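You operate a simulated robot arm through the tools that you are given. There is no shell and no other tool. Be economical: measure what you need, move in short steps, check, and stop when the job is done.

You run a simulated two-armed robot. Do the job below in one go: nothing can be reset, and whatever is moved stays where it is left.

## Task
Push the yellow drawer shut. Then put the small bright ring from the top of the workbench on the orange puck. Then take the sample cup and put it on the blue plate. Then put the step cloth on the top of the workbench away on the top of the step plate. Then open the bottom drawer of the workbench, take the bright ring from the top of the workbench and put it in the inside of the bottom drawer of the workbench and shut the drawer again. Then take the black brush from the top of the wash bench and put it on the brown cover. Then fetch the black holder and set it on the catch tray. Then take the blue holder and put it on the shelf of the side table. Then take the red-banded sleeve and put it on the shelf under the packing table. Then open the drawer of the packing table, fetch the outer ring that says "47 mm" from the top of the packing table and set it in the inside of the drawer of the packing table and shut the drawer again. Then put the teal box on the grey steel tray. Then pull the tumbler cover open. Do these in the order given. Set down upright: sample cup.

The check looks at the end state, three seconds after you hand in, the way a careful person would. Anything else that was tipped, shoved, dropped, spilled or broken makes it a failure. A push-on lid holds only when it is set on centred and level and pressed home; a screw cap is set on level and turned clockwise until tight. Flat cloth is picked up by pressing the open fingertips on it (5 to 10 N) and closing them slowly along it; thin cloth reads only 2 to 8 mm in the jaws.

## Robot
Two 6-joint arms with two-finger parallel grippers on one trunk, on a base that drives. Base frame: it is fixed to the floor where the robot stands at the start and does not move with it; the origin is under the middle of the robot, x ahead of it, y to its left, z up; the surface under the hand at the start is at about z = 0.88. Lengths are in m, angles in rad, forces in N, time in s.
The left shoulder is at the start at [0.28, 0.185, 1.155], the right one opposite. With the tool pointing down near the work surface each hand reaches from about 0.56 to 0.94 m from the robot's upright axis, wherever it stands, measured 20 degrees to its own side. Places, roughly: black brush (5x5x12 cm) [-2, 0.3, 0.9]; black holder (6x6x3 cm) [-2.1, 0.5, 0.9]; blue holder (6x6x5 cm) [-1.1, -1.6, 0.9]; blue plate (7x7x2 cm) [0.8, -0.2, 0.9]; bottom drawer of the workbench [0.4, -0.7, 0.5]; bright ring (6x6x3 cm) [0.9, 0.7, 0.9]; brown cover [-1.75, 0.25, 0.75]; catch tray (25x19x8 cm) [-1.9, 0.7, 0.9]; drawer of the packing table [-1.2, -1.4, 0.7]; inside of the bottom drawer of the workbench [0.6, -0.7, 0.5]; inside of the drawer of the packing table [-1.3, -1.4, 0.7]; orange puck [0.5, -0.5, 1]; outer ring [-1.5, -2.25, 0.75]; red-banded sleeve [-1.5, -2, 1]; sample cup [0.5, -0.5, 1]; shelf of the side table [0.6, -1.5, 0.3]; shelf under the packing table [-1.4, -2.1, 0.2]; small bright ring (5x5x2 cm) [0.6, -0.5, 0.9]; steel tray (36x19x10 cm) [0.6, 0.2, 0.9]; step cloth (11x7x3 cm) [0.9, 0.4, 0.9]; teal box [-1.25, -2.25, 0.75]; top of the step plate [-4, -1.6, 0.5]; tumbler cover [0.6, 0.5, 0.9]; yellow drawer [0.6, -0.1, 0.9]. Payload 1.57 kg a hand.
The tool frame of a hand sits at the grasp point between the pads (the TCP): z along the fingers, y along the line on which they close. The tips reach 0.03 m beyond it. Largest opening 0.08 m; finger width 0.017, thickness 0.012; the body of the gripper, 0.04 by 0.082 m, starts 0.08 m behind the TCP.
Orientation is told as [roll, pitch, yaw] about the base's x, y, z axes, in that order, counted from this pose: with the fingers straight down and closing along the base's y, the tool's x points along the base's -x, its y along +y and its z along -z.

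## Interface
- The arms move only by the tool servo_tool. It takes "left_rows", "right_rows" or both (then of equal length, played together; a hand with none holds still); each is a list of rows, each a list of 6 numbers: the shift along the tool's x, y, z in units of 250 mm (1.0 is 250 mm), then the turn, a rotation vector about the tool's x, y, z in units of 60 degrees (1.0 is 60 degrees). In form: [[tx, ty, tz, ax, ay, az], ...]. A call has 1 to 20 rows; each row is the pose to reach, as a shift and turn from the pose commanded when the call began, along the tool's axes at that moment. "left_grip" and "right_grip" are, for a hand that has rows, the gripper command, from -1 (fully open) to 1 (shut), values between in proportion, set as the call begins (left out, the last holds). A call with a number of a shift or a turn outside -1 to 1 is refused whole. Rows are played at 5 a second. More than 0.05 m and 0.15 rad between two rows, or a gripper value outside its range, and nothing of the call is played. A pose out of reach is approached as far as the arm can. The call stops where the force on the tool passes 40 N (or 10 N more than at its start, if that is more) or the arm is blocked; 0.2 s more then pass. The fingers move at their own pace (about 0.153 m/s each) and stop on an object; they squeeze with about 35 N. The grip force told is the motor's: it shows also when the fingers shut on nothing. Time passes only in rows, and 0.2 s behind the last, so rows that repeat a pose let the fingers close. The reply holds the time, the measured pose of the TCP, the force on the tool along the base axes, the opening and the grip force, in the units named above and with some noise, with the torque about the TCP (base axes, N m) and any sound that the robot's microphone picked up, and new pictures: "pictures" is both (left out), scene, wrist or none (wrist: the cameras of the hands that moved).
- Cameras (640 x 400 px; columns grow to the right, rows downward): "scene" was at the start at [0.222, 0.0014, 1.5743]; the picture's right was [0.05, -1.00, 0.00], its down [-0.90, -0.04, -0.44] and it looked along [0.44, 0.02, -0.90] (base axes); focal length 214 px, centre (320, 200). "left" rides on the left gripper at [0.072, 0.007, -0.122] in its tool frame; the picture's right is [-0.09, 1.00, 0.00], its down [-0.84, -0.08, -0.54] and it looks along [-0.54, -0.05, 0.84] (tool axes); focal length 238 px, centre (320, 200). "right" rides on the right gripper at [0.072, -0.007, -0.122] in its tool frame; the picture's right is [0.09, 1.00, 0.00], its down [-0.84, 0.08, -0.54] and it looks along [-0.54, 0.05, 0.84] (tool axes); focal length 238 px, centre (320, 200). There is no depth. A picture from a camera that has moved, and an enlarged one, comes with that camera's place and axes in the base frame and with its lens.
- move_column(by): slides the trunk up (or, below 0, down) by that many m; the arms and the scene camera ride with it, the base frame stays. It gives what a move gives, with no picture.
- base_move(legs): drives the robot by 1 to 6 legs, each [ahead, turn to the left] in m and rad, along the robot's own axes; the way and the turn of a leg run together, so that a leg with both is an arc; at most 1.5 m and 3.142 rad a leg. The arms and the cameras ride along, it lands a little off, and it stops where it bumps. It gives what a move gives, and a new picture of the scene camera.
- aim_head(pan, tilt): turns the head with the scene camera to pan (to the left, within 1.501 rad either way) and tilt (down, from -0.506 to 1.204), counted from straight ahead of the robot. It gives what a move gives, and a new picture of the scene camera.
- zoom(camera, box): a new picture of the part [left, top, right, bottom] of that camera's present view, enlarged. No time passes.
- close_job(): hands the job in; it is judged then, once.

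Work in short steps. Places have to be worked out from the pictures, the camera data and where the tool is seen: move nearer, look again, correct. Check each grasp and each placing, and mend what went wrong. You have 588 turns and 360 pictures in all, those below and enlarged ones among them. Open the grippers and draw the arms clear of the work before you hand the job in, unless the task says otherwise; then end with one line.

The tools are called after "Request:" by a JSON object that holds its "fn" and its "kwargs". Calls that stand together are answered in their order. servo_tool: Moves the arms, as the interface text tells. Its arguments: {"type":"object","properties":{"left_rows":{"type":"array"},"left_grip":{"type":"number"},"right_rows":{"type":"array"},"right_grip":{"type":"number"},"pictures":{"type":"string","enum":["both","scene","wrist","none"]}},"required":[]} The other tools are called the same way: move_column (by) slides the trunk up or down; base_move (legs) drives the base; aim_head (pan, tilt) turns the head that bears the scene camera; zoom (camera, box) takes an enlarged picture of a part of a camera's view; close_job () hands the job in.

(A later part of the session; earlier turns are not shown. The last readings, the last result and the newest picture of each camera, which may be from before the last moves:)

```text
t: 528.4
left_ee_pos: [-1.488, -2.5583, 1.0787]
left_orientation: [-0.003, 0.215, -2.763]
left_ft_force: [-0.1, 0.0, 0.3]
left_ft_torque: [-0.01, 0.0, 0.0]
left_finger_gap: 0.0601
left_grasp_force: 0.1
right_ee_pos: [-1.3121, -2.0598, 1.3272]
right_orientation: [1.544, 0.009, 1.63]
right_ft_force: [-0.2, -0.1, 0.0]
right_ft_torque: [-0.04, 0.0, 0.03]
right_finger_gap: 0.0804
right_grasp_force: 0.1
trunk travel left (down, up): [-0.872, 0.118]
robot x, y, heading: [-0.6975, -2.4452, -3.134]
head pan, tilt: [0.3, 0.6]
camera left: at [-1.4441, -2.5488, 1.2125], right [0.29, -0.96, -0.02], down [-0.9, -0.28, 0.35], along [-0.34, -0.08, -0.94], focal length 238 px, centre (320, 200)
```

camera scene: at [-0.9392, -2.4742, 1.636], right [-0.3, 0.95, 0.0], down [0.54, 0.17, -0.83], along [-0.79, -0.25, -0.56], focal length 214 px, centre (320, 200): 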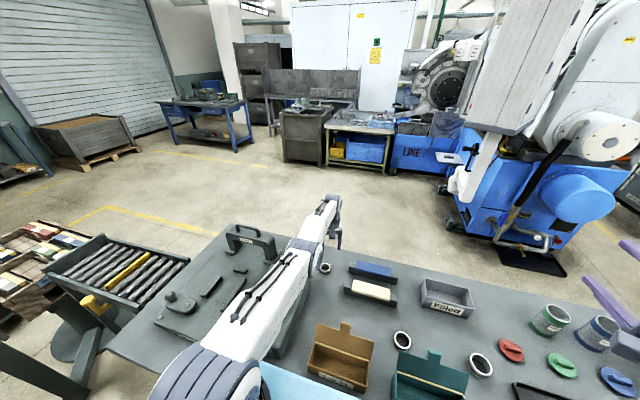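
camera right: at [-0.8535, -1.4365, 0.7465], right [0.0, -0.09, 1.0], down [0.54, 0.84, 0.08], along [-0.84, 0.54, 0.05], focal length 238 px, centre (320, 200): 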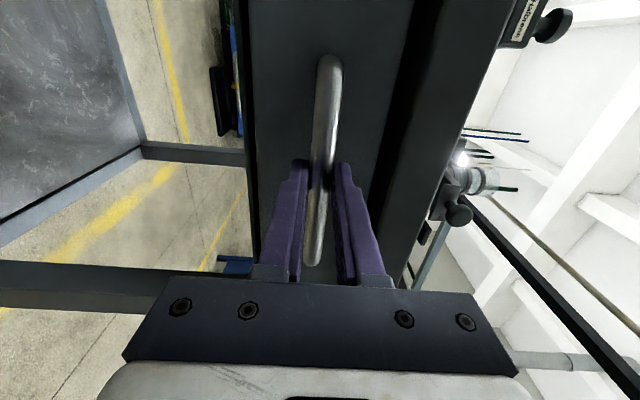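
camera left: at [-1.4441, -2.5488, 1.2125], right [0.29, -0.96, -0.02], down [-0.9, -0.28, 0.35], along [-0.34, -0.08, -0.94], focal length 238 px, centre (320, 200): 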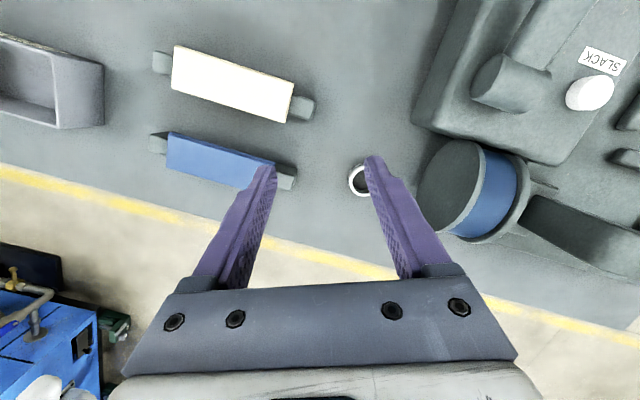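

Free again. I'll level the hand and move it over the ring.

Request:
{"fn": "servo_tool", "kwargs": {"left_rows": [[-0.1, 0.08, 0.09, 0, -0.07, 0], [-0.2, 0.16, 0.18, 0, -0.14, 0], [-0.295, 0.235, 0.263, 0, -0.205, 0]], "pictures": "wrist"}}

```text
t: 529.2
left_ee_pos: [-1.5205, -2.6348, 0.9975]
left_orientation: [-0.001, 0.001, -2.762]
left_ft_force: [0.2, 0.1, 0.2]
left_ft_torque: [-0.02, -0.01, 0.01]
left_finger_gap: 0.06
left_grasp_force: 0.1
right_ee_pos: [-1.3113, -2.0595, 1.329]
right_orientation: [1.546, 0.009, 1.628]
right_ft_force: [-0.6, -0.7, 0.2]
right_ft_torque: [0.02, -0.02, 0.0]
right_finger_gap: 0.0802
right_grasp_force: 0.1
trunk travel left (down, up): [-0.872, 0.118]
robot x, y, heading: [-0.6955, -2.4436, -3.132]
head pan, tilt: [0.3, 0.6]
camera left: at [-1.4517, -2.6149, 1.1186], right [0.28, -0.96, 0.0], down [-0.81, -0.24, 0.54], along [-0.52, -0.15, -0.84], focal length 238 px, centre (320, 200)
```

left: 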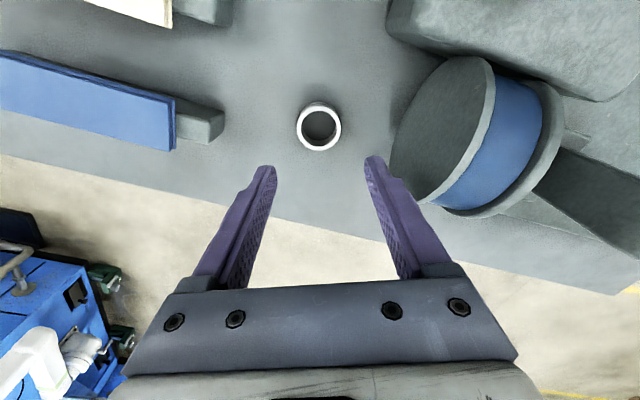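

Request:
{"fn": "servo_tool", "kwargs": {"left_rows": [[0, 0, 0.12, 0, 0, 0], [0, 0, 0.24, 0, 0, 0], [0, 0, 0.36, 0, 0, 0], [0, 0, 0.45, 0, 0, 0]], "pictures": "wrist"}}

```text
t: 530.2
left_ee_pos: [-1.5209, -2.6314, 0.8837]
left_orientation: [-0.003, 0.001, -2.765]
left_ft_force: [-0.4, 1.1, -0.7]
left_ft_torque: [0.0, -0.04, 0.03]
left_finger_gap: 0.06
left_grasp_force: 0.0
right_ee_pos: [-1.3113, -2.0599, 1.3285]
right_orientation: [1.546, 0.009, 1.629]
right_ft_force: [0.7, 0.1, 0.0]
right_ft_torque: [0.0, -0.01, 0.01]
right_finger_gap: 0.0799
right_grasp_force: 0.0
trunk travel left (down, up): [-0.872, 0.118]
robot x, y, heading: [-0.694, -2.4425, -3.133]
head pan, tilt: [0.3, 0.6]
camera left: at [-1.4523, -2.6116, 1.0056], right [0.28, -0.96, 0.0], down [-0.81, -0.24, 0.54], along [-0.52, -0.15, -0.84], focal length 238 px, centre (320, 200)
```

left: 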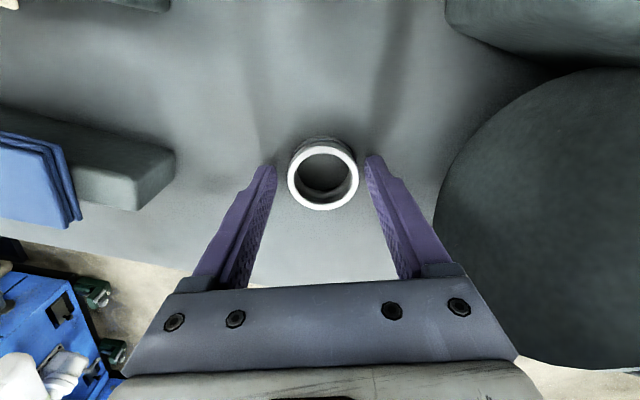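

Centred on the ring. I'll close and check the measured width.

Request:
{"fn": "servo_tool", "kwargs": {"left_rows": [[0, 0, 0, 0, 0, 0], [0, 0, 0, 0, 0, 0], [0, 0, 0, 0, 0, 0]], "left_grip": 1, "pictures": "none"}}

Request:
{"fn": "servo_tool", "kwargs": {"left_rows": [[0.02, 0, -0.15, 0, 0, 0], [0.05, 0, -0.3, 0, 0, 0], [0.1, 0, -0.45, 0, 0, 0], [0.15, 0, -0.6, 0, 0, 0], [0.2, 0, -0.75, 0, 0, 0], [0.25, 0, -0.9, 0, 0, 0]], "pictures": "wrist"}}

```text
t: 531.0
left_ee_pos: [-1.5218, -2.632, 0.8839]
left_orientation: [-0.003, 0.002, -2.763]
left_ft_force: [-1.6, -0.1, 1.1]
left_ft_torque: [-0.05, 0.0, 0.01]
left_finger_gap: 0.0457
left_grasp_force: 34.8
right_ee_pos: [-1.3112, -2.0596, 1.328]
right_orientation: [1.546, 0.009, 1.629]
right_ft_force: [0.3, 0.5, -0.3]
right_ft_torque: [0.03, 0.0, 0.0]
right_finger_gap: 0.0801
right_grasp_force: 0.0
trunk travel left (down, up): [-0.872, 0.118]
robot x, y, heading: [-0.6916, -2.4396, -3.134]
head pan, tilt: [0.3, 0.6]
```

```text
t: 532.4
left_ee_pos: [-1.4624, -2.6094, 1.1104]
left_orientation: [-0.002, 0.004, -2.762]
left_ft_force: [-0.2, -0.3, -0.1]
left_ft_torque: [-0.03, 0.0, 0.03]
left_finger_gap: 0.0459
left_grasp_force: 35.4
right_ee_pos: [-1.3122, -2.0592, 1.3284]
right_orientation: [1.547, 0.009, 1.628]
right_ft_force: [0.7, -0.5, 0.0]
right_ft_torque: [-0.02, -0.02, 0.01]
right_finger_gap: 0.0801
right_grasp_force: 0.0
trunk travel left (down, up): [-0.872, 0.118]
robot x, y, heading: [-0.695, -2.4474, -3.135]
head pan, tilt: [0.3, 0.6]
camera left: at [-1.3933, -2.5903, 1.2311], right [0.28, -0.96, 0.0], down [-0.81, -0.24, 0.54], along [-0.52, -0.15, -0.84], focal length 238 px, centre (320, 200)
```

left: 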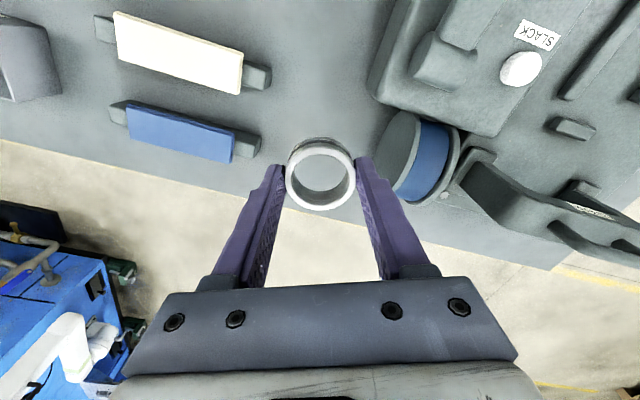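

The ring (46 mm gap) is lifted. I'll back away, then turn the wrist to let the head camera read the label on its hidden side.

Request:
{"fn": "base_move", "kwargs": {"legs": [[-0.4, 0]]}}

Request:
{"fn": "servo_tool", "kwargs": {"left_rows": [[0.1, 0, -0.1, 0, 0, 0.14], [0.2, 0, -0.2, 0, 0, 0.28], [0.2, 0, -0.3, 0, 0, 0.42], [0.2, 0, -0.3, 0, 0, 0.56], [0.2, 0, -0.3, 0, 0, 0.7], [0.2, 0, -0.3, 0, 0, 0.84], [0.2, 0, -0.3, 0, 0, 0.98]], "pictures": "none"}}

Request:
{"fn": "servo_tool", "kwargs": {"left_rows": [[0, 0, 0, 0, 0, 0.14], [0, 0, 0, 0, 0, 0.28], [0, 0, 0, 0, 0, 0.42], [0, 0, 0, 0, 0, 0.56], [0, 0, 0, 0, 0, 0.7], [0, 0, 0, 0, 0, 0.84], [0, 0, 0, 0, 0, 0.98]], "pictures": "scene"}}

```text
t: 534.9
left_ee_pos: [-1.059, -2.606, 1.1102]
left_orientation: [-0.001, 0.003, -2.763]
left_ft_force: [-0.4, -0.1, -0.4]
left_ft_torque: [-0.04, 0.0, 0.0]
left_finger_gap: 0.0461
left_grasp_force: 35.0
right_ee_pos: [-0.9085, -2.0573, 1.3271]
right_orientation: [1.544, 0.009, 1.629]
right_ft_force: [-0.3, -0.4, 0.3]
right_ft_torque: [-0.02, 0.0, 0.01]
right_finger_gap: 0.0798
right_grasp_force: 0.0
trunk travel left (down, up): [-0.872, 0.118]
robot x, y, heading: [-0.2941, -2.4446, -3.127]
head pan, tilt: [0.3, 0.6]
camera scene: at [-0.5361, -2.4716, 1.6359], right [-0.3, 0.95, 0.0], down [0.54, 0.17, -0.82], along [-0.79, -0.25, -0.57], focal length 214 px, centre (320, 200)
```

scene: 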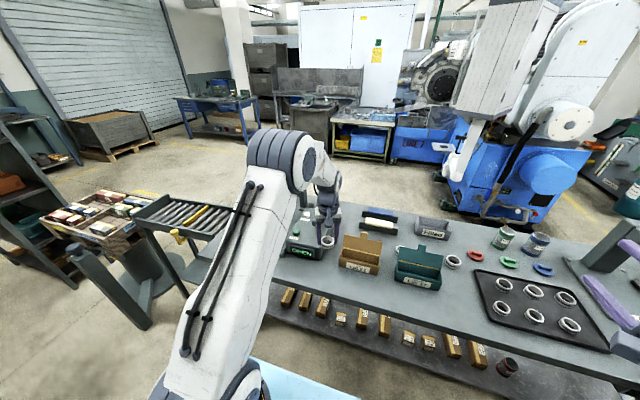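

```text
t: 536.5
left_ee_pos: [-1.013, -2.5886, 1.1828]
left_orientation: [-0.004, -0.003, 2.491]
left_ft_force: [0.6, 0.3, -1.7]
left_ft_torque: [0.02, -0.02, 0.03]
left_finger_gap: 0.0461
left_grasp_force: 34.8
right_ee_pos: [-0.9071, -2.0565, 1.3283]
right_orientation: [1.545, 0.009, 1.628]
right_ft_force: [-0.4, -0.1, 0.0]
right_ft_torque: [0.0, -0.02, -0.02]
right_finger_gap: 0.0797
right_grasp_force: 0.0
trunk travel left (down, up): [-0.872, 0.118]
robot x, y, heading: [-0.2904, -2.4421, -3.139]
head pan, tilt: [0.3, 0.6]
```

```text
t: 538.1
left_ee_pos: [-1.0122, -2.5883, 1.1832]
left_orientation: [0.0, -0.003, 1.467]
left_ft_force: [0.8, 0.0, 0.1]
left_ft_torque: [-0.01, -0.02, -0.02]
left_finger_gap: 0.0456
left_grasp_force: 35.2
right_ee_pos: [-0.9076, -2.0581, 1.3286]
right_orientation: [1.547, 0.01, 1.629]
right_ft_force: [0.7, -0.4, 0.1]
right_ft_torque: [0.01, 0.03, 0.02]
right_finger_gap: 0.0798
right_grasp_force: 0.1
trunk travel left (down, up): [-0.872, 0.118]
robot x, y, heading: [-0.2929, -2.4436, -3.134]
head pan, tilt: [0.3, 0.6]
camera scene: at [-0.5358, -2.4716, 1.636], right [-0.3, 0.95, 0.0], down [0.54, 0.17, -0.83], along [-0.79, -0.25, -0.56], focal length 214 px, centre (320, 200)
```

scene: 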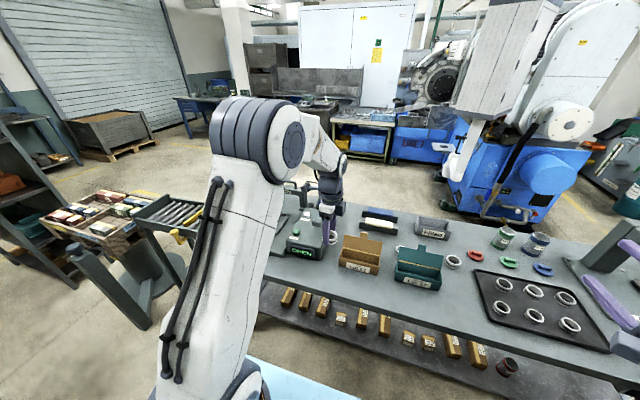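

Request:
{"fn": "servo_tool", "kwargs": {"left_rows": [[0, 0, 0, 0, 0, 0.14], [0, 0, 0, 0, 0, 0.28], [0, 0, 0, 0, 0, 0.42], [0, 0, 0, 0, 0, 0.56], [0, 0, 0, 0, 0, 0.7], [0, 0, 0, 0, 0, 0.84], [0, 0, 0, 0, 0, 0.98]], "pictures": "none"}}

Request:
{"fn": "zoom", "kwargs": {"camera": "scene", "box": [288, 205, 368, 255]}}

```text
t: 539.7
left_ee_pos: [-1.0123, -2.5896, 1.1838]
left_orientation: [0.002, 0.0, 0.438]
left_ft_force: [-0.1, -0.9, -1.0]
left_ft_torque: [0.01, 0.04, -0.02]
left_finger_gap: 0.046
left_grasp_force: 34.5
right_ee_pos: [-0.9078, -2.057, 1.3279]
right_orientation: [1.547, 0.011, 1.627]
right_ft_force: [0.2, -0.4, 0.0]
right_ft_torque: [0.02, -0.02, 0.03]
right_finger_gap: 0.0802
right_grasp_force: 0.1
trunk travel left (down, up): [-0.872, 0.118]
robot x, y, heading: [-0.2915, -2.4446, -3.138]
head pan, tilt: [0.3, 0.6]
```

```text
8.00 times, centred on (328, 230) of scene
camera zoom: at [-0.5358, -2.4716, 1.636], right [-0.3, 0.95, 0.0], down [0.54, 0.17, -0.83], along [-0.79, -0.25, -0.56], focal length 1716 px, centre (256, -40)
```

zoom: 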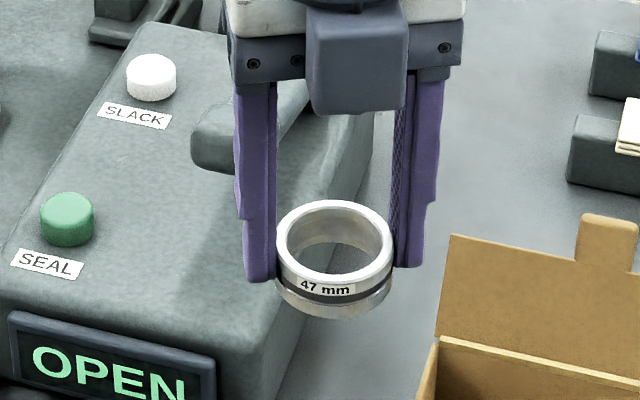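

It reads "47 mm". Now I'll drive back to the open drawer.

Request:
{"fn": "base_move", "kwargs": {"legs": [[0, -1.57], [0.62, 0], [0.62, 0], [0, 1.57]]}}

Request:
{"fn": "aim_head", "kwargs": {"pan": 0.3, "tilt": 0.85}}

```text
t: 553.8
left_ee_pos: [-1.0538, -1.3651, 1.1826]
left_orientation: [0.001, 0.0, 0.466]
left_ft_force: [0.7, -0.4, -1.1]
left_ft_torque: [0.03, -0.01, -0.01]
left_finger_gap: 0.0456
left_grasp_force: 35.0
right_ee_pos: [-0.9613, -0.8319, 1.3281]
right_orientation: [1.546, 0.01, 1.652]
right_ft_force: [0.9, 0.3, 0.1]
right_ft_torque: [-0.02, -0.02, 0.01]
right_finger_gap: 0.0797
right_grasp_force: 0.1
trunk travel left (down, up): [-0.872, 0.118]
robot x, y, heading: [-0.3362, -1.1999, -3.108]
head pan, tilt: [0.3, 0.6]
camera scene: at [-0.5798, -1.2367, 1.636], right [-0.32, 0.95, 0.0], down [0.53, 0.18, -0.83], along [-0.78, -0.27, -0.56], focal length 214 px, centre (320, 200)
```

scene: 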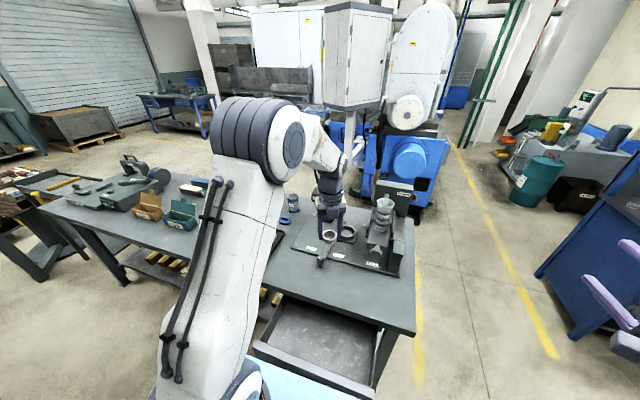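

```text
t: 554.6
left_ee_pos: [-1.0544, -1.3653, 1.1823]
left_orientation: [0.002, -0.001, 0.467]
left_ft_force: [-0.8, 0.0, -0.3]
left_ft_torque: [-0.03, -0.01, 0.04]
left_finger_gap: 0.046
left_grasp_force: 35.5
right_ee_pos: [-0.9611, -0.8319, 1.3288]
right_orientation: [1.548, 0.008, 1.652]
right_ft_force: [-0.8, 0.1, -0.7]
right_ft_torque: [-0.01, -0.02, -0.05]
right_finger_gap: 0.0797
right_grasp_force: 0.0
trunk travel left (down, up): [-0.872, 0.118]
robot x, y, heading: [-0.3368, -1.2057, -3.111]
head pan, tilt: [0.3, 0.85]
camera scene: at [-0.5702, -1.2334, 1.6151], right [-0.32, 0.95, 0.0], down [0.71, 0.24, -0.66], along [-0.62, -0.21, -0.75], focal length 214 px, centre (320, 200)
```

scene: 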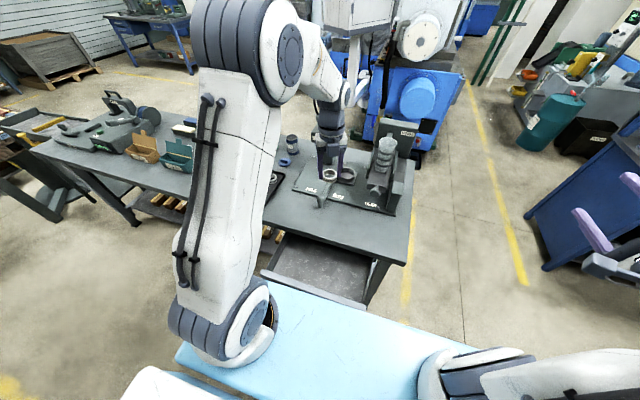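

I'll move the ring over the middle of the open drawer and lower the trunk.

Request:
{"fn": "servo_tool", "kwargs": {"left_rows": [[-0.12, -0.12, 0, 0, 0, 0], [-0.24, -0.24, 0, 0, 0, 0], [-0.36, -0.36, 0, 0, 0, 0], [-0.487, -0.49, 0, 0, 0, 0]], "pictures": "none"}}

Request:
{"fn": "move_column", "kwargs": {"by": -0.2}}

Request:
{"fn": "servo_tool", "kwargs": {"left_rows": [[0, 0, 0, 0, 0, 0]], "pictures": "both"}}

```text
t: 555.6
left_ee_pos: [-0.8903, -1.4236, 1.1839]
left_orientation: [0.002, -0.001, 0.465]
left_ft_force: [-0.6, -0.6, -1.4]
left_ft_torque: [0.03, -0.02, 0.02]
left_finger_gap: 0.046
left_grasp_force: 35.1
right_ee_pos: [-0.9629, -0.8313, 1.3289]
right_orientation: [1.546, 0.009, 1.652]
right_ft_force: [0.0, 0.1, 0.2]
right_ft_torque: [0.03, -0.02, 0.03]
right_finger_gap: 0.0798
right_grasp_force: 0.0
trunk travel left (down, up): [-0.872, 0.118]
robot x, y, heading: [-0.3358, -1.2027, -3.112]
head pan, tilt: [0.3, 0.85]
```

```text
t: 557.8
left_ee_pos: [-0.8887, -1.4224, 0.9824]
left_orientation: [0.001, -0.001, 0.465]
left_ft_force: [-0.5, -0.2, -1.6]
left_ft_torque: [0.01, -0.01, 0.0]
left_finger_gap: 0.0459
left_grasp_force: 34.6
right_ee_pos: [-0.9612, -0.8317, 1.1285]
right_orientation: [1.546, 0.01, 1.653]
right_ft_force: [0.8, 0.4, -0.3]
right_ft_torque: [0.0, 0.0, 0.03]
right_finger_gap: 0.0801
right_grasp_force: 0.0
trunk travel left (down, up): [-0.672, 0.318]
robot x, y, heading: [-0.3358, -1.2017, -3.111]
head pan, tilt: [0.3, 0.85]
```

```text
t: 558.2
left_ee_pos: [-0.8894, -1.4219, 0.9834]
left_orientation: [0.001, -0.001, 0.465]
left_ft_force: [-0.3, -0.4, -1.4]
left_ft_torque: [0.0, -0.01, -0.03]
left_finger_gap: 0.0459
left_grasp_force: 34.9
right_ee_pos: [-0.962, -0.8311, 1.1274]
right_orientation: [1.545, 0.009, 1.653]
right_ft_force: [0.7, 0.5, -0.2]
right_ft_torque: [0.03, 0.02, 0.0]
right_finger_gap: 0.0802
right_grasp_force: 0.1
trunk travel left (down, up): [-0.672, 0.318]
robot x, y, heading: [-0.3357, -1.2007, -3.109]
head pan, tilt: [0.3, 0.85]
camera scene: at [-0.5701, -1.2334, 1.4151], right [-0.32, 0.95, 0.0], down [0.71, 0.24, -0.66], along [-0.62, -0.21, -0.75], focal length 214 px, centre (320, 200)
camera left: at [-0.9573, -1.45, 1.1046], right [-0.37, 0.93, 0.0], down [0.78, 0.31, 0.54], along [0.51, 0.2, -0.84], focal length 238 px, centre (320, 200)
```

scene: 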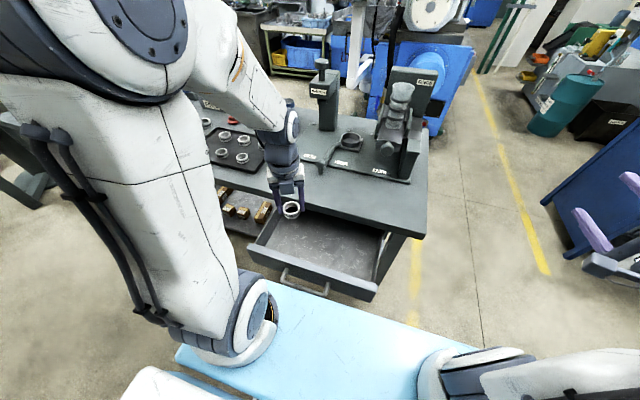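
left: 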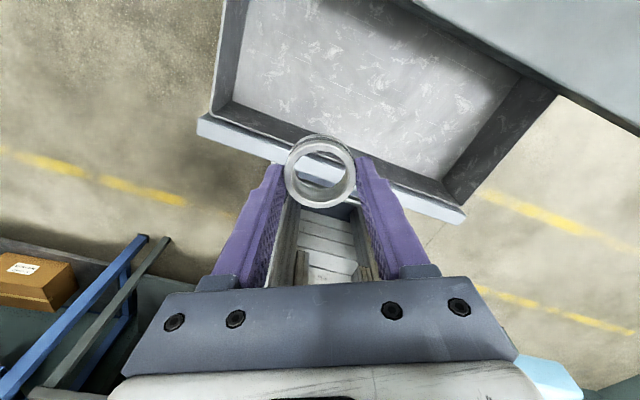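

The drawer's inner front wall is at x≈-0.84. I'll shift the ring slightly back to x≈-0.90 and lower it.

Request:
{"fn": "servo_tool", "kwargs": {"left_rows": [[0.04, 0.02, 0, 0, 0, 0]], "pictures": "none"}}

Request:
{"fn": "move_column", "kwargs": {"by": -0.18}}

Request:
{"fn": "servo_tool", "kwargs": {"left_rows": [[0, 0, 0.04, 0, 0, 0], [0, 0, 0.08, 0, 0, 0]], "pictures": "both"}}

```text
t: 558.6
left_ee_pos: [-0.8999, -1.423, 0.9834]
left_orientation: [0.001, -0.001, 0.465]
left_ft_force: [-0.2, -0.4, -0.6]
left_ft_torque: [-0.02, 0.03, 0.02]
left_finger_gap: 0.0458
left_grasp_force: 35.0
right_ee_pos: [-0.9617, -0.8318, 1.1284]
right_orientation: [1.545, 0.009, 1.653]
right_ft_force: [-0.1, -0.4, -1.3]
right_ft_torque: [-0.01, -0.01, 0.02]
right_finger_gap: 0.0801
right_grasp_force: 0.1
trunk travel left (down, up): [-0.672, 0.318]
robot x, y, heading: [-0.3369, -1.2019, -3.11]
head pan, tilt: [0.3, 0.85]
```

```text
t: 560.6
left_ee_pos: [-0.9005, -1.4243, 0.8025]
left_orientation: [0.001, -0.001, 0.466]
left_ft_force: [0.1, -1.1, -1.0]
left_ft_torque: [-0.01, 0.01, -0.04]
left_finger_gap: 0.0457
left_grasp_force: 35.1
right_ee_pos: [-0.962, -0.8309, 0.9473]
right_orientation: [1.546, 0.008, 1.652]
right_ft_force: [0.3, 0.1, -0.4]
right_ft_torque: [0.01, 0.02, 0.0]
right_finger_gap: 0.0802
right_grasp_force: 0.1
trunk travel left (down, up): [-0.492, 0.498]
robot x, y, heading: [-0.3379, -1.2016, -3.11]
head pan, tilt: [0.3, 0.85]
```

```text
t: 561.2
left_ee_pos: [-0.9009, -1.4234, 0.7824]
left_orientation: [0.002, -0.003, 0.465]
left_ft_force: [-0.2, -0.3, -0.5]
left_ft_torque: [0.0, 0.01, 0.01]
left_finger_gap: 0.0458
left_grasp_force: 34.7
right_ee_pos: [-0.9611, -0.8317, 0.9482]
right_orientation: [1.547, 0.009, 1.653]
right_ft_force: [0.0, 0.6, 0.3]
right_ft_torque: [0.0, -0.02, -0.01]
right_finger_gap: 0.0798
right_grasp_force: 0.1
trunk travel left (down, up): [-0.492, 0.498]
robot x, y, heading: [-0.3351, -1.2048, -3.111]
head pan, tilt: [0.3, 0.85]
camera scene: at [-0.57, -1.2334, 1.2351], right [-0.32, 0.95, 0.0], down [0.71, 0.24, -0.66], along [-0.62, -0.21, -0.75], focal length 214 px, centre (320, 200)
camera left: at [-0.9681, -1.4502, 0.9042], right [-0.37, 0.93, 0.0], down [0.78, 0.31, 0.54], along [0.5, 0.2, -0.84], focal length 238 px, centre (320, 200)
```

scene: 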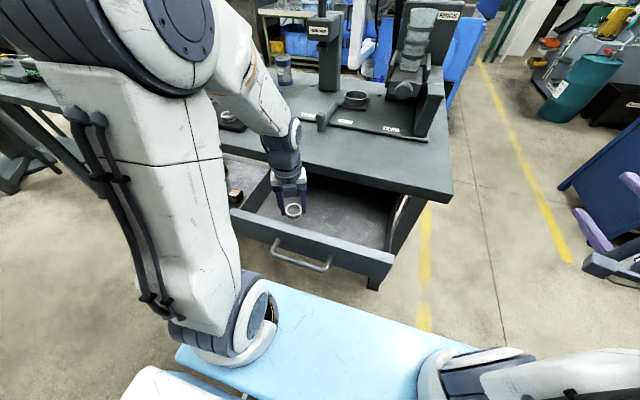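
left: 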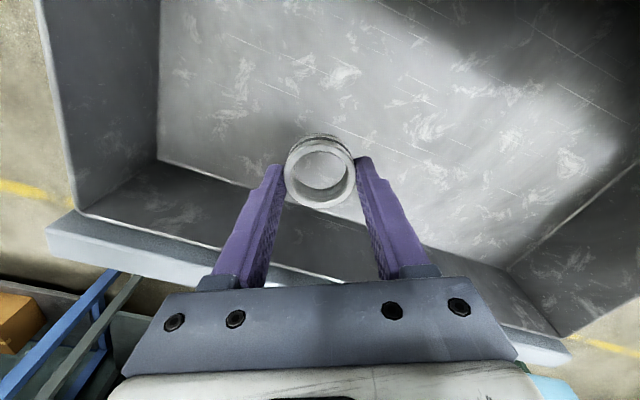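

Ring inside the drawer. I'll lower to contact in small steps.

Request:
{"fn": "servo_tool", "kwargs": {"left_rows": [[0, 0, 0.03, 0, 0, 0], [0, 0, 0.06, 0, 0, 0], [0, 0, 0.08, 0, 0, 0], [0, 0, 0.1, 0, 0, 0], [0, 0, 0.12, 0, 0, 0], [0, 0, 0.14, 0, 0, 0]], "pictures": "none"}}

```text
t: 562.6
left_ee_pos: [-0.9013, -1.4227, 0.7477]
left_orientation: [0.004, -0.001, 0.465]
left_ft_force: [-0.9, 0.1, -1.3]
left_ft_torque: [0.02, -0.02, -0.01]
left_finger_gap: 0.0459
left_grasp_force: 35.0
right_ee_pos: [-0.9615, -0.8306, 0.9489]
right_orientation: [1.546, 0.008, 1.651]
right_ft_force: [0.5, -0.9, -1.2]
right_ft_torque: [-0.02, -0.03, -0.03]
right_finger_gap: 0.0802
right_grasp_force: 0.1
trunk travel left (down, up): [-0.492, 0.498]
robot x, y, heading: [-0.3363, -1.203, -3.11]
head pan, tilt: [0.3, 0.85]
```

Request:
{"fn": "servo_tool", "kwargs": {"left_rows": [[0, 0, 0.02, 0, 0, 0], [0, 0, 0.04, 0, 0, 0], [0, 0, 0.06, 0, 0, 0], [0, 0, 0.08, 0, 0, 0], [0, 0, 0.1, 0, 0, 0]], "pictures": "none"}}

```text
t: 563.2
left_ee_pos: [-0.9038, -1.4234, 0.7412]
left_orientation: [0.006, 0.011, 0.468]
left_ft_force: [-0.1, 2.8, 22.3]
left_ft_torque: [-0.29, -0.41, 0.05]
left_finger_gap: 0.0458
left_grasp_force: 35.0
right_ee_pos: [-0.961, -0.8299, 0.9495]
right_orientation: [1.547, 0.009, 1.654]
right_ft_force: [0.4, -0.3, 0.1]
right_ft_torque: [0.01, -0.07, 0.01]
right_finger_gap: 0.0802
right_grasp_force: 0.0
trunk travel left (down, up): [-0.492, 0.498]
robot x, y, heading: [-0.334, -1.2011, -3.114]
head pan, tilt: [0.3, 0.85]
stopped in row 3 (left hand): the force on the tool passed its limit at 52 N (the readings are from after the stop); the commanded pose is now the measured one
```

Contact. I'll ease up, release, then lift with the trunk.

Request:
{"fn": "servo_tool", "kwargs": {"left_rows": [[0, 0, -0.008, 0, 0, 0], [0, 0, -0.008, 0, 0, 0]], "pictures": "none"}}

Request:
{"fn": "servo_tool", "kwargs": {"left_rows": [[0, 0, 0, 0, 0, 0], [0, 0, 0, 0, 0, 0]], "left_grip": -0.4, "pictures": "none"}}

Request:
{"fn": "move_column", "kwargs": {"by": 0.3}}

Request:
{"fn": "servo_tool", "kwargs": {"left_rows": [[0, 0, 0, 0, 0, 0]], "pictures": "wrist"}}

```text
t: 563.8
left_ee_pos: [-0.9028, -1.4247, 0.7412]
left_orientation: [0.004, 0.007, 0.467]
left_ft_force: [-0.9, 1.2, 6.7]
left_ft_torque: [-0.17, -0.12, 0.02]
left_finger_gap: 0.0459
left_grasp_force: 35.4
right_ee_pos: [-0.961, -0.8314, 0.9481]
right_orientation: [1.547, 0.009, 1.653]
right_ft_force: [0.3, -0.1, 0.1]
right_ft_torque: [0.01, 0.02, 0.0]
right_finger_gap: 0.0799
right_grasp_force: 0.0
trunk travel left (down, up): [-0.492, 0.498]
robot x, y, heading: [-0.3322, -1.2051, -3.116]
head pan, tilt: [0.3, 0.85]
```

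```text
t: 564.4
left_ee_pos: [-0.9031, -1.4247, 0.7414]
left_orientation: [0.002, 0.004, 0.466]
left_ft_force: [-0.8, 3.6, 3.9]
left_ft_torque: [0.01, -0.08, 0.06]
left_finger_gap: 0.0526
left_grasp_force: 0.0
right_ee_pos: [-0.9607, -0.8308, 0.9478]
right_orientation: [1.545, 0.009, 1.653]
right_ft_force: [0.7, -0.1, -0.7]
right_ft_torque: [-0.01, -0.02, -0.02]
right_finger_gap: 0.0804
right_grasp_force: 0.1
trunk travel left (down, up): [-0.492, 0.498]
robot x, y, heading: [-0.336, -1.2012, -3.114]
head pan, tilt: [0.3, 0.85]
```

```text
t: 567.4
left_ee_pos: [-0.9031, -1.4238, 1.0411]
left_orientation: [0.007, 0.007, 0.467]
left_ft_force: [0.3, 0.0, 0.0]
left_ft_torque: [-0.02, 0.0, 0.0]
left_finger_gap: 0.0558
left_grasp_force: 0.1
right_ee_pos: [-0.9622, -0.8318, 1.2473]
right_orientation: [1.546, 0.009, 1.653]
right_ft_force: [0.0, -0.7, 0.2]
right_ft_torque: [0.01, 0.01, -0.01]
right_finger_gap: 0.0802
right_grasp_force: 0.1
trunk travel left (down, up): [-0.792, 0.198]
robot x, y, heading: [-0.337, -1.2028, -3.114]
head pan, tilt: [0.3, 0.85]
```

```text
t: 567.8
left_ee_pos: [-0.9026, -1.4243, 1.0409]
left_orientation: [0.005, 0.005, 0.466]
left_ft_force: [-0.2, -0.1, 1.0]
left_ft_torque: [-0.04, -0.01, -0.03]
left_finger_gap: 0.056
left_grasp_force: 0.0
right_ee_pos: [-0.9622, -0.8308, 1.2491]
right_orientation: [1.547, 0.009, 1.652]
right_ft_force: [0.2, 0.0, 0.3]
right_ft_torque: [-0.01, -0.01, -0.01]
right_finger_gap: 0.0801
right_grasp_force: 0.1
trunk travel left (down, up): [-0.792, 0.198]
robot x, y, heading: [-0.3355, -1.199, -3.11]
head pan, tilt: [0.3, 0.85]
camera left: at [-0.9696, -1.4509, 1.1634], right [-0.36, 0.93, 0.0], down [0.79, 0.31, 0.54], along [0.5, 0.2, -0.84], focal length 238 px, centre (320, 200)
```

left: 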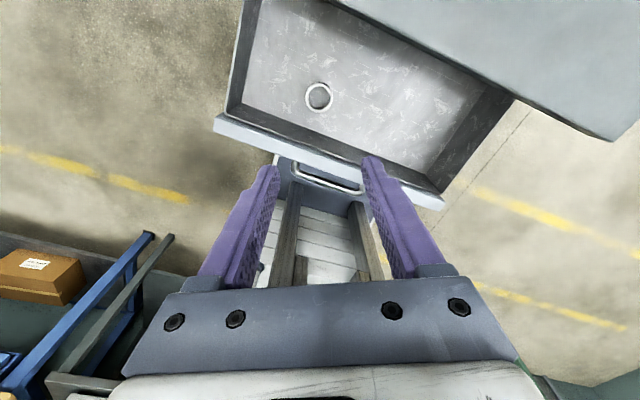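

The ring lies in the drawer. Now I'll position to push the drawer shut with the right hand's closed fingertips.

Request:
{"fn": "base_move", "kwargs": {"legs": [[0, 1.54], [0.55, 0], [0, -1.57], [-0.26, 0]]}}

Request:
{"fn": "servo_tool", "kwargs": {"right_rows": [[0, 0, 0, 0, 0, 0], [0, 0, 0, 0, 0, 0]], "right_grip": 1, "pictures": "none"}}

```text
t: 580.1
left_ee_pos: [-0.6415, -1.9565, 1.0413]
left_orientation: [0.007, 0.005, 0.425]
left_ft_force: [-0.2, 0.2, 0.0]
left_ft_torque: [-0.03, -0.01, -0.01]
left_finger_gap: 0.0562
left_grasp_force: 0.0
right_ee_pos: [-0.6775, -1.3611, 1.2475]
right_orientation: [1.543, 0.007, 1.613]
right_ft_force: [-1.3, 0.4, -0.2]
right_ft_torque: [0.0, 0.02, 0.02]
right_finger_gap: 0.0803
right_grasp_force: 0.0
trunk travel left (down, up): [-0.792, 0.198]
robot x, y, heading: [-0.0683, -1.7547, 3.131]
head pan, tilt: [0.3, 0.85]
camera scene: at [-0.3023, -1.7785, 1.535], right [-0.29, 0.96, 0.0], down [0.72, 0.21, -0.66], along [-0.63, -0.19, -0.75], focal length 214 px, centre (320, 200)
```

scene: 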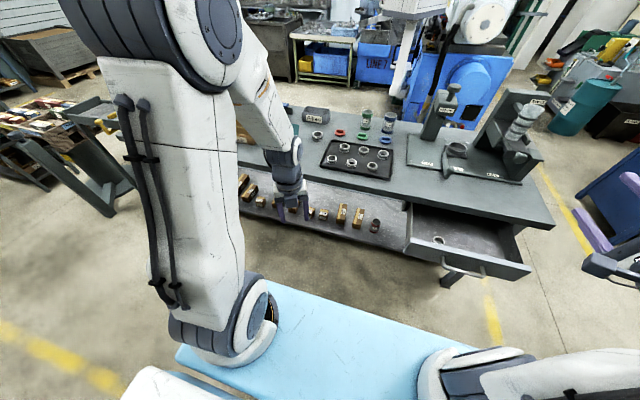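

```text
t: 580.8
left_ee_pos: [-0.6425, -1.9562, 1.0416]
left_orientation: [0.005, 0.005, 0.428]
left_ft_force: [0.0, -0.5, -0.3]
left_ft_torque: [0.04, 0.02, 0.0]
left_finger_gap: 0.056
left_grasp_force: 0.2
right_ee_pos: [-0.6775, -1.3612, 1.2477]
right_orientation: [1.545, 0.008, 1.612]
right_ft_force: [0.0, 0.1, 0.1]
right_ft_torque: [0.0, -0.02, -0.03]
right_finger_gap: 0.0001
right_grasp_force: 21.2
trunk travel left (down, up): [-0.792, 0.198]
robot x, y, heading: [-0.0641, -1.7553, 3.131]
head pan, tilt: [0.3, 0.85]
```

Request:
{"fn": "move_column", "kwargs": {"by": -0.4}}

Request:
{"fn": "move_column", "kwargs": {"by": -0.118}}

Request:
{"fn": "servo_tool", "kwargs": {"right_rows": [[0, 0, 0, 0, 0, 0]], "pictures": "wrist"}}

```text
t: 584.6
left_ee_pos: [-0.6419, -1.9546, 0.6414]
left_orientation: [0.004, 0.006, 0.426]
left_ft_force: [0.4, 0.6, -0.5]
left_ft_torque: [0.0, 0.0, 0.01]
left_finger_gap: 0.056
left_grasp_force: 0.1
right_ee_pos: [-0.6775, -1.3602, 0.8474]
right_orientation: [1.546, 0.008, 1.613]
right_ft_force: [-0.9, 0.2, 0.2]
right_ft_torque: [0.03, 0.01, 0.02]
right_finger_gap: 0.0
right_grasp_force: 20.7
trunk travel left (down, up): [-0.392, 0.598]
robot x, y, heading: [-0.068, -1.7542, 3.134]
head pan, tilt: [0.3, 0.85]
```

```text
t: 586.1
left_ee_pos: [-0.6428, -1.9561, 0.5232]
left_orientation: [0.005, 0.006, 0.428]
left_ft_force: [0.6, -0.6, -0.2]
left_ft_torque: [0.03, 0.0, -0.01]
left_finger_gap: 0.0561
left_grasp_force: 0.0
right_ee_pos: [-0.6769, -1.3607, 0.7298]
right_orientation: [1.547, 0.009, 1.613]
right_ft_force: [0.3, 0.0, 0.1]
right_ft_torque: [-0.03, 0.01, 0.02]
right_finger_gap: 0.0
right_grasp_force: 20.9
trunk travel left (down, up): [-0.274, 0.716]
robot x, y, heading: [-0.0697, -1.7577, 3.13]
head pan, tilt: [0.3, 0.85]
```

```text
t: 586.5
left_ee_pos: [-0.642, -1.9559, 0.5234]
left_orientation: [0.005, 0.006, 0.424]
left_ft_force: [1.0, 0.2, -0.7]
left_ft_torque: [-0.02, -0.04, 0.0]
left_finger_gap: 0.0558
left_grasp_force: 0.1
right_ee_pos: [-0.6753, -1.3604, 0.7312]
right_orientation: [1.544, 0.009, 1.611]
right_ft_force: [0.4, 0.0, 0.8]
right_ft_torque: [0.01, 0.02, 0.01]
right_finger_gap: 0.0
right_grasp_force: 21.0
trunk travel left (down, up): [-0.274, 0.716]
robot x, y, heading: [-0.0671, -1.7553, 3.129]
head pan, tilt: [0.3, 0.85]
camera right: at [-0.5527, -1.4288, 0.7259], right [-0.02, -0.08, 1.0], down [0.5, 0.86, 0.08], along [-0.86, 0.5, 0.02], focal length 238 px, centre (320, 200)
```

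right: 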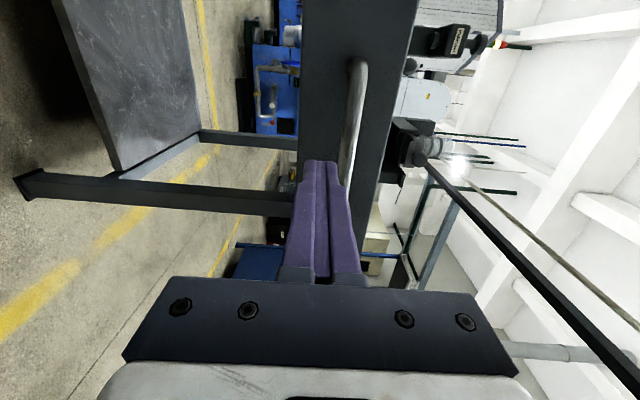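

The fingertips are between the bar and the face's lower edge. Pushing.

Request:
{"fn": "base_move", "kwargs": {"legs": [[0.27, 0]]}}

Request:
{"fn": "base_move", "kwargs": {"legs": [[0.07, 0]]}}

```text
t: 588.4
left_ee_pos: [-0.9097, -1.9546, 0.5232]
left_orientation: [0.006, 0.006, 0.428]
left_ft_force: [-0.8, 0.2, 0.1]
left_ft_torque: [0.02, 0.02, -0.02]
left_finger_gap: 0.056
left_grasp_force: 0.1
right_ee_pos: [-0.9453, -1.3599, 0.7313]
right_orientation: [1.547, 0.009, 1.616]
right_ft_force: [-0.2, -0.7, -1.0]
right_ft_torque: [-0.01, 0.01, 0.03]
right_finger_gap: 0.0
right_grasp_force: 21.8
trunk travel left (down, up): [-0.274, 0.716]
robot x, y, heading: [-0.335, -1.7547, 3.134]
head pan, tilt: [0.3, 0.85]
camera scene: at [-0.5697, -1.7764, 1.0171], right [-0.29, 0.96, 0.0], down [0.72, 0.22, -0.66], along [-0.63, -0.19, -0.75], focal length 214 px, centre (320, 200)
```

scene: 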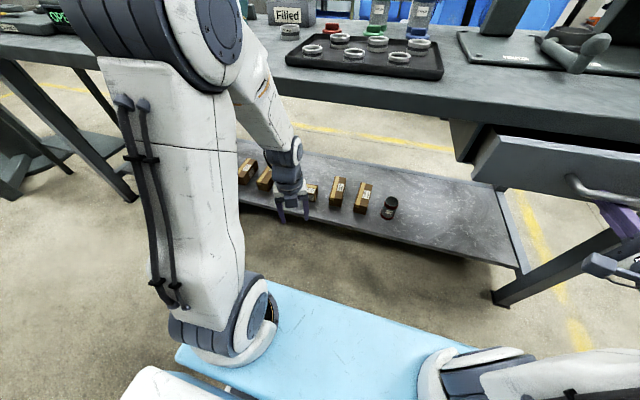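

```text
t: 589.4
left_ee_pos: [-0.9708, -1.9544, 0.5237]
left_orientation: [0.006, 0.006, 0.424]
left_ft_force: [-0.5, 0.3, 0.3]
left_ft_torque: [0.02, -0.02, 0.0]
left_finger_gap: 0.0558
left_grasp_force: 0.2
right_ee_pos: [-1.001, -1.3606, 0.7295]
right_orientation: [1.547, 0.009, 1.611]
right_ft_force: [10.1, -2.2, 5.1]
right_ft_torque: [0.03, 0.15, 0.0]
right_finger_gap: 0.0001
right_grasp_force: 21.1
trunk travel left (down, up): [-0.274, 0.716]
robot x, y, heading: [-0.3911, -1.7535, 3.134]
head pan, tilt: [0.3, 0.85]
stopped in leg 1: the force on the tool passed its limit at 113 N (the readings are from after the stop); the commanded pose is now the measured one
camera scene: at [-0.6292, -1.7757, 1.0172], right [-0.29, 0.96, 0.0], down [0.72, 0.21, -0.66], along [-0.63, -0.19, -0.75], focal length 214 px, centre (320, 200)
```

scene: 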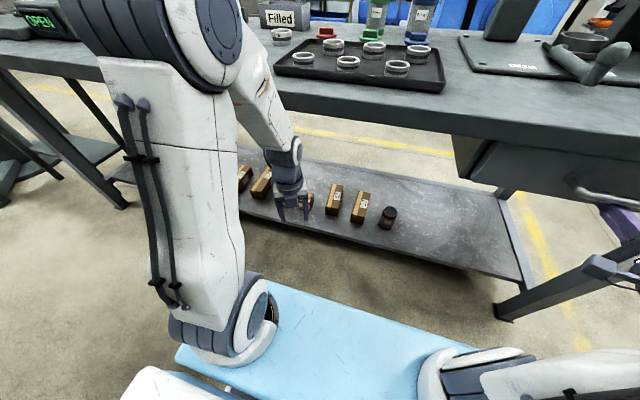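

The drawer hit its stop. I'll back off and check that it's flush.

Request:
{"fn": "base_move", "kwargs": {"legs": [[-0.25, 0]]}}

Request:
{"fn": "aim_head", "kwargs": {"pan": -0.3, "tilt": 0.45}}

```text
t: 591.2
left_ee_pos: [-0.7205, -1.9554, 0.5233]
left_orientation: [0.007, 0.005, 0.424]
left_ft_force: [0.1, -0.3, 0.3]
left_ft_torque: [-0.01, 0.02, 0.01]
left_finger_gap: 0.0558
left_grasp_force: 0.1
right_ee_pos: [-0.7503, -1.3608, 0.7295]
right_orientation: [1.547, 0.012, 1.607]
right_ft_force: [0.2, -0.2, -0.4]
right_ft_torque: [0.02, 0.02, -0.02]
right_finger_gap: 0.0002
right_grasp_force: 21.4
trunk travel left (down, up): [-0.274, 0.716]
robot x, y, heading: [-0.1439, -1.7536, 3.127]
head pan, tilt: [0.3, 0.85]
camera scene: at [-0.3788, -1.7779, 1.0171], right [-0.28, 0.96, 0.0], down [0.72, 0.21, -0.66], along [-0.63, -0.19, -0.75], focal length 214 px, centre (320, 200)
```

scene: 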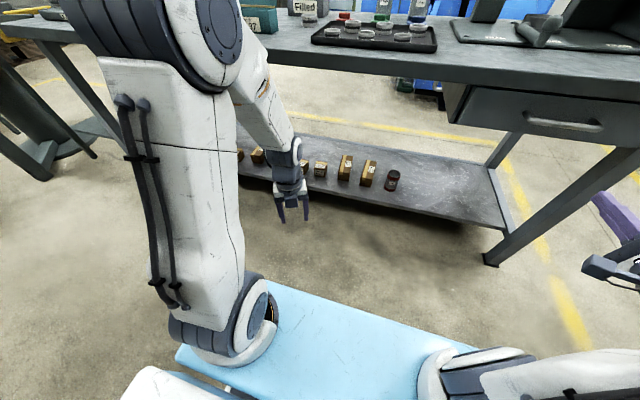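

```text
t: 592.2
left_ee_pos: [-0.7201, -1.9551, 0.5248]
left_orientation: [0.006, 0.006, 0.423]
left_ft_force: [-0.1, -0.1, -0.1]
left_ft_torque: [0.0, 0.03, 0.0]
left_finger_gap: 0.0562
left_grasp_force: 0.1
right_ee_pos: [-0.7499, -1.3608, 0.7304]
right_orientation: [1.545, 0.011, 1.607]
right_ft_force: [-0.3, -0.5, 0.0]
right_ft_torque: [0.02, 0.0, -0.02]
right_finger_gap: 0.0002
right_grasp_force: 21.2
trunk travel left (down, up): [-0.274, 0.716]
robot x, y, heading: [-0.1487, -1.7577, 3.134]
head pan, tilt: [-0.3, 0.45]
camera scene: at [-0.3914, -1.7275, 1.0515], right [0.31, 0.95, 0.0], down [0.41, -0.13, -0.9], along [-0.86, 0.28, -0.44], focal length 214 px, centre (320, 200)
```

scene: 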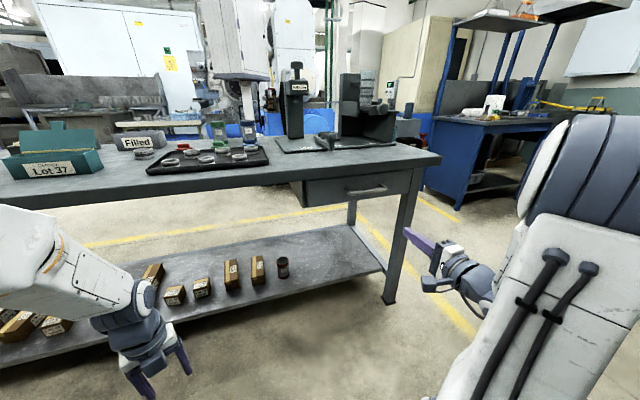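

The drawer is shut. Next is the teal box, to go on the steel tray. I'll raise the trunk, turn the left wrist so it closes along the box's depth, and move along the table.

Request:
{"fn": "move_column", "kwargs": {"by": 0.4}}

Request:
{"fn": "move_column", "kwargs": {"by": 0.15}}

Request:
{"fn": "servo_tool", "kwargs": {"left_rows": [[0, 0, -0.03, 0, 0, -0.14], [0, 0, -0.06, 0, 0, -0.28], [0, 0, -0.1, 0, 0, -0.42], [0, 0, -0.15, 0, 0, -0.56], [0, 0, -0.2, 0, 0, -0.7], [0, 0, -0.25, 0, 0, -0.84], [0, 0, -0.3, 0, 0, -0.98]], "left_grip": -1, "pictures": "none"}}

Request:
{"fn": "servo_tool", "kwargs": {"left_rows": [[0, 0, 0, 0, 0, -0.1]], "pictures": "none"}}

Request:
{"fn": "base_move", "kwargs": {"legs": [[0.08, 0], [0, 1.57], [0.28, 0], [0, -1.57]]}}

```text
t: 596.1
left_ee_pos: [-0.7205, -1.954, 0.9222]
left_orientation: [0.006, 0.004, 0.425]
left_ft_force: [-0.2, 0.2, -0.3]
left_ft_torque: [0.0, 0.02, -0.03]
left_finger_gap: 0.0561
left_grasp_force: 0.1
right_ee_pos: [-0.7501, -1.3622, 1.13]
right_orientation: [1.545, 0.013, 1.609]
right_ft_force: [0.6, -0.5, 0.5]
right_ft_torque: [-0.02, -0.03, -0.03]
right_finger_gap: 0.0
right_grasp_force: 21.4
trunk travel left (down, up): [-0.674, 0.316]
robot x, y, heading: [-0.1439, -1.7575, 3.129]
head pan, tilt: [-0.3, 0.45]
```

```text
t: 597.8
left_ee_pos: [-0.7199, -1.9555, 1.0724]
left_orientation: [0.005, 0.005, 0.423]
left_ft_force: [0.1, 0.3, 0.3]
left_ft_torque: [0.0, 0.01, 0.02]
left_finger_gap: 0.0558
left_grasp_force: 0.1
right_ee_pos: [-0.7513, -1.3609, 1.2787]
right_orientation: [1.546, 0.012, 1.608]
right_ft_force: [-0.1, -0.5, -0.3]
right_ft_torque: [0.0, 0.0, -0.01]
right_finger_gap: 0.0005
right_grasp_force: 21.4
trunk travel left (down, up): [-0.824, 0.166]
robot x, y, heading: [-0.145, -1.7547, 3.133]
head pan, tilt: [-0.3, 0.45]
```

```text
t: 599.4
left_ee_pos: [-0.721, -1.9546, 1.1474]
left_orientation: [0.006, -0.003, 1.453]
left_ft_force: [0.4, 0.2, 0.3]
left_ft_torque: [-0.04, 0.05, 0.01]
left_finger_gap: 0.0804
left_grasp_force: 0.0
right_ee_pos: [-0.7504, -1.3603, 1.2785]
right_orientation: [1.548, 0.013, 1.609]
right_ft_force: [0.8, -0.3, -0.1]
right_ft_torque: [0.0, 0.02, 0.01]
right_finger_gap: 0.0
right_grasp_force: 21.1
trunk travel left (down, up): [-0.824, 0.166]
robot x, y, heading: [-0.1466, -1.759, 3.131]
head pan, tilt: [-0.3, 0.45]
```

```text
t: 599.8
left_ee_pos: [-0.72, -1.9551, 1.1475]
left_orientation: [0.006, 0.0, 1.558]
left_ft_force: [0.0, -0.1, -0.6]
left_ft_torque: [0.0, 0.01, -0.02]
left_finger_gap: 0.08
left_grasp_force: 0.0
right_ee_pos: [-0.7517, -1.3608, 1.28]
right_orientation: [1.546, 0.014, 1.608]
right_ft_force: [0.4, -1.1, 0.3]
right_ft_torque: [0.02, -0.05, -0.02]
right_finger_gap: 0.0002
right_grasp_force: 20.7
trunk travel left (down, up): [-0.824, 0.166]
robot x, y, heading: [-0.146, -1.7543, 3.129]
head pan, tilt: [-0.3, 0.45]
```

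```text
t: 610.0
left_ee_pos: [-0.8074, -2.2281, 1.1478]
left_orientation: [0.007, 0.0, 1.557]
left_ft_force: [0.5, 0.4, 0.4]
left_ft_torque: [0.0, 0.0, -0.02]
left_finger_gap: 0.08
left_grasp_force: 0.0
right_ee_pos: [-0.8376, -1.6348, 1.2796]
right_orientation: [1.544, 0.013, 1.606]
right_ft_force: [-0.6, 0.3, 0.2]
right_ft_torque: [0.0, 0.02, -0.02]
right_finger_gap: 0.0
right_grasp_force: 21.6
trunk travel left (down, up): [-0.824, 0.166]
robot x, y, heading: [-0.2294, -2.0323, 3.13]
head pan, tilt: [-0.3, 0.45]
camera scene: at [-0.4781, -2.0005, 1.6015], right [0.31, 0.95, 0.0], down [0.41, -0.13, -0.9], along [-0.86, 0.28, -0.44], focal length 214 px, centre (320, 200)
```

scene: 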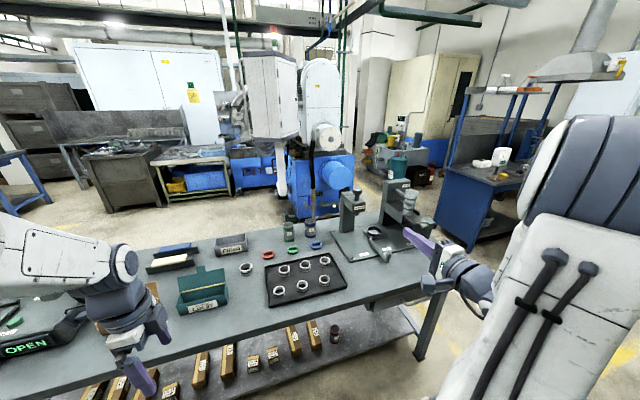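

Request:
{"fn": "base_move", "kwargs": {"legs": [[0.27, 0]]}}

Request:
{"fn": "servo_tool", "kwargs": {"left_rows": [[0, 0.1, 0, 0, 0, 0], [0, 0.2, 0, 0, 0, 0]], "pictures": "wrist"}}

```text
t: 611.9
left_ee_pos: [-1.0827, -2.2257, 1.1483]
left_orientation: [0.006, -0.002, 1.557]
left_ft_force: [-0.3, -0.9, -0.4]
left_ft_torque: [-0.01, 0.01, 0.0]
left_finger_gap: 0.08
left_grasp_force: 0.1
right_ee_pos: [-1.1137, -1.6309, 1.2792]
right_orientation: [1.545, 0.013, 1.609]
right_ft_force: [-0.6, -0.1, -0.6]
right_ft_torque: [0.04, -0.02, 0.02]
right_finger_gap: 0.0
right_grasp_force: 21.3
trunk travel left (down, up): [-0.824, 0.166]
robot x, y, heading: [-0.5106, -2.0294, 3.127]
head pan, tilt: [-0.3, 0.45]
camera scene: at [-0.754, -1.9977, 1.6016], right [0.31, 0.95, 0.0], down [0.41, -0.13, -0.9], along [-0.86, 0.28, -0.44], focal length 214 px, centre (320, 200)
```

scene: 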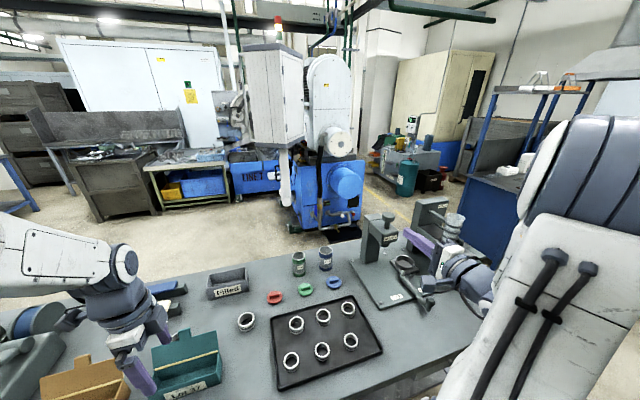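

```text
t: 612.5
left_ee_pos: [-1.1306, -2.2262, 1.1488]
left_orientation: [0.005, -0.002, 1.556]
left_ft_force: [-0.7, 0.6, -0.9]
left_ft_torque: [0.01, 0.0, 0.04]
left_finger_gap: 0.0802
left_grasp_force: 0.0
right_ee_pos: [-1.1139, -1.6325, 1.2785]
right_orientation: [1.544, 0.012, 1.609]
right_ft_force: [0.6, -1.0, -0.1]
right_ft_torque: [0.04, 0.0, -0.02]
right_finger_gap: 0.0
right_grasp_force: 20.7
trunk travel left (down, up): [-0.824, 0.166]
robot x, y, heading: [-0.506, -2.0265, 3.131]
head pan, tilt: [-0.3, 0.45]
camera left: at [-1.138, -2.2986, 1.2707], right [-0.99, 0.11, 0.01], down [0.09, 0.83, 0.54], along [0.05, 0.54, -0.84], focal length 238 px, centre (320, 200)
```

left: 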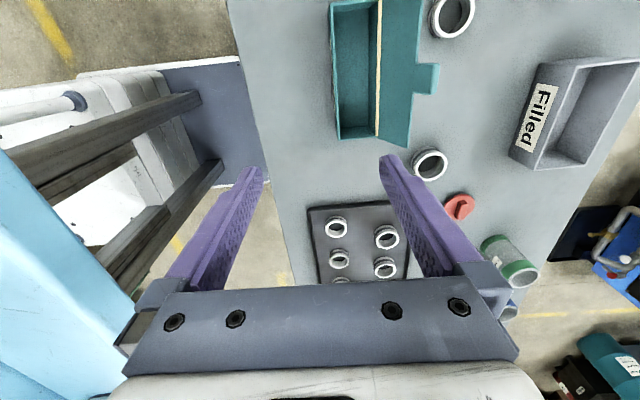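

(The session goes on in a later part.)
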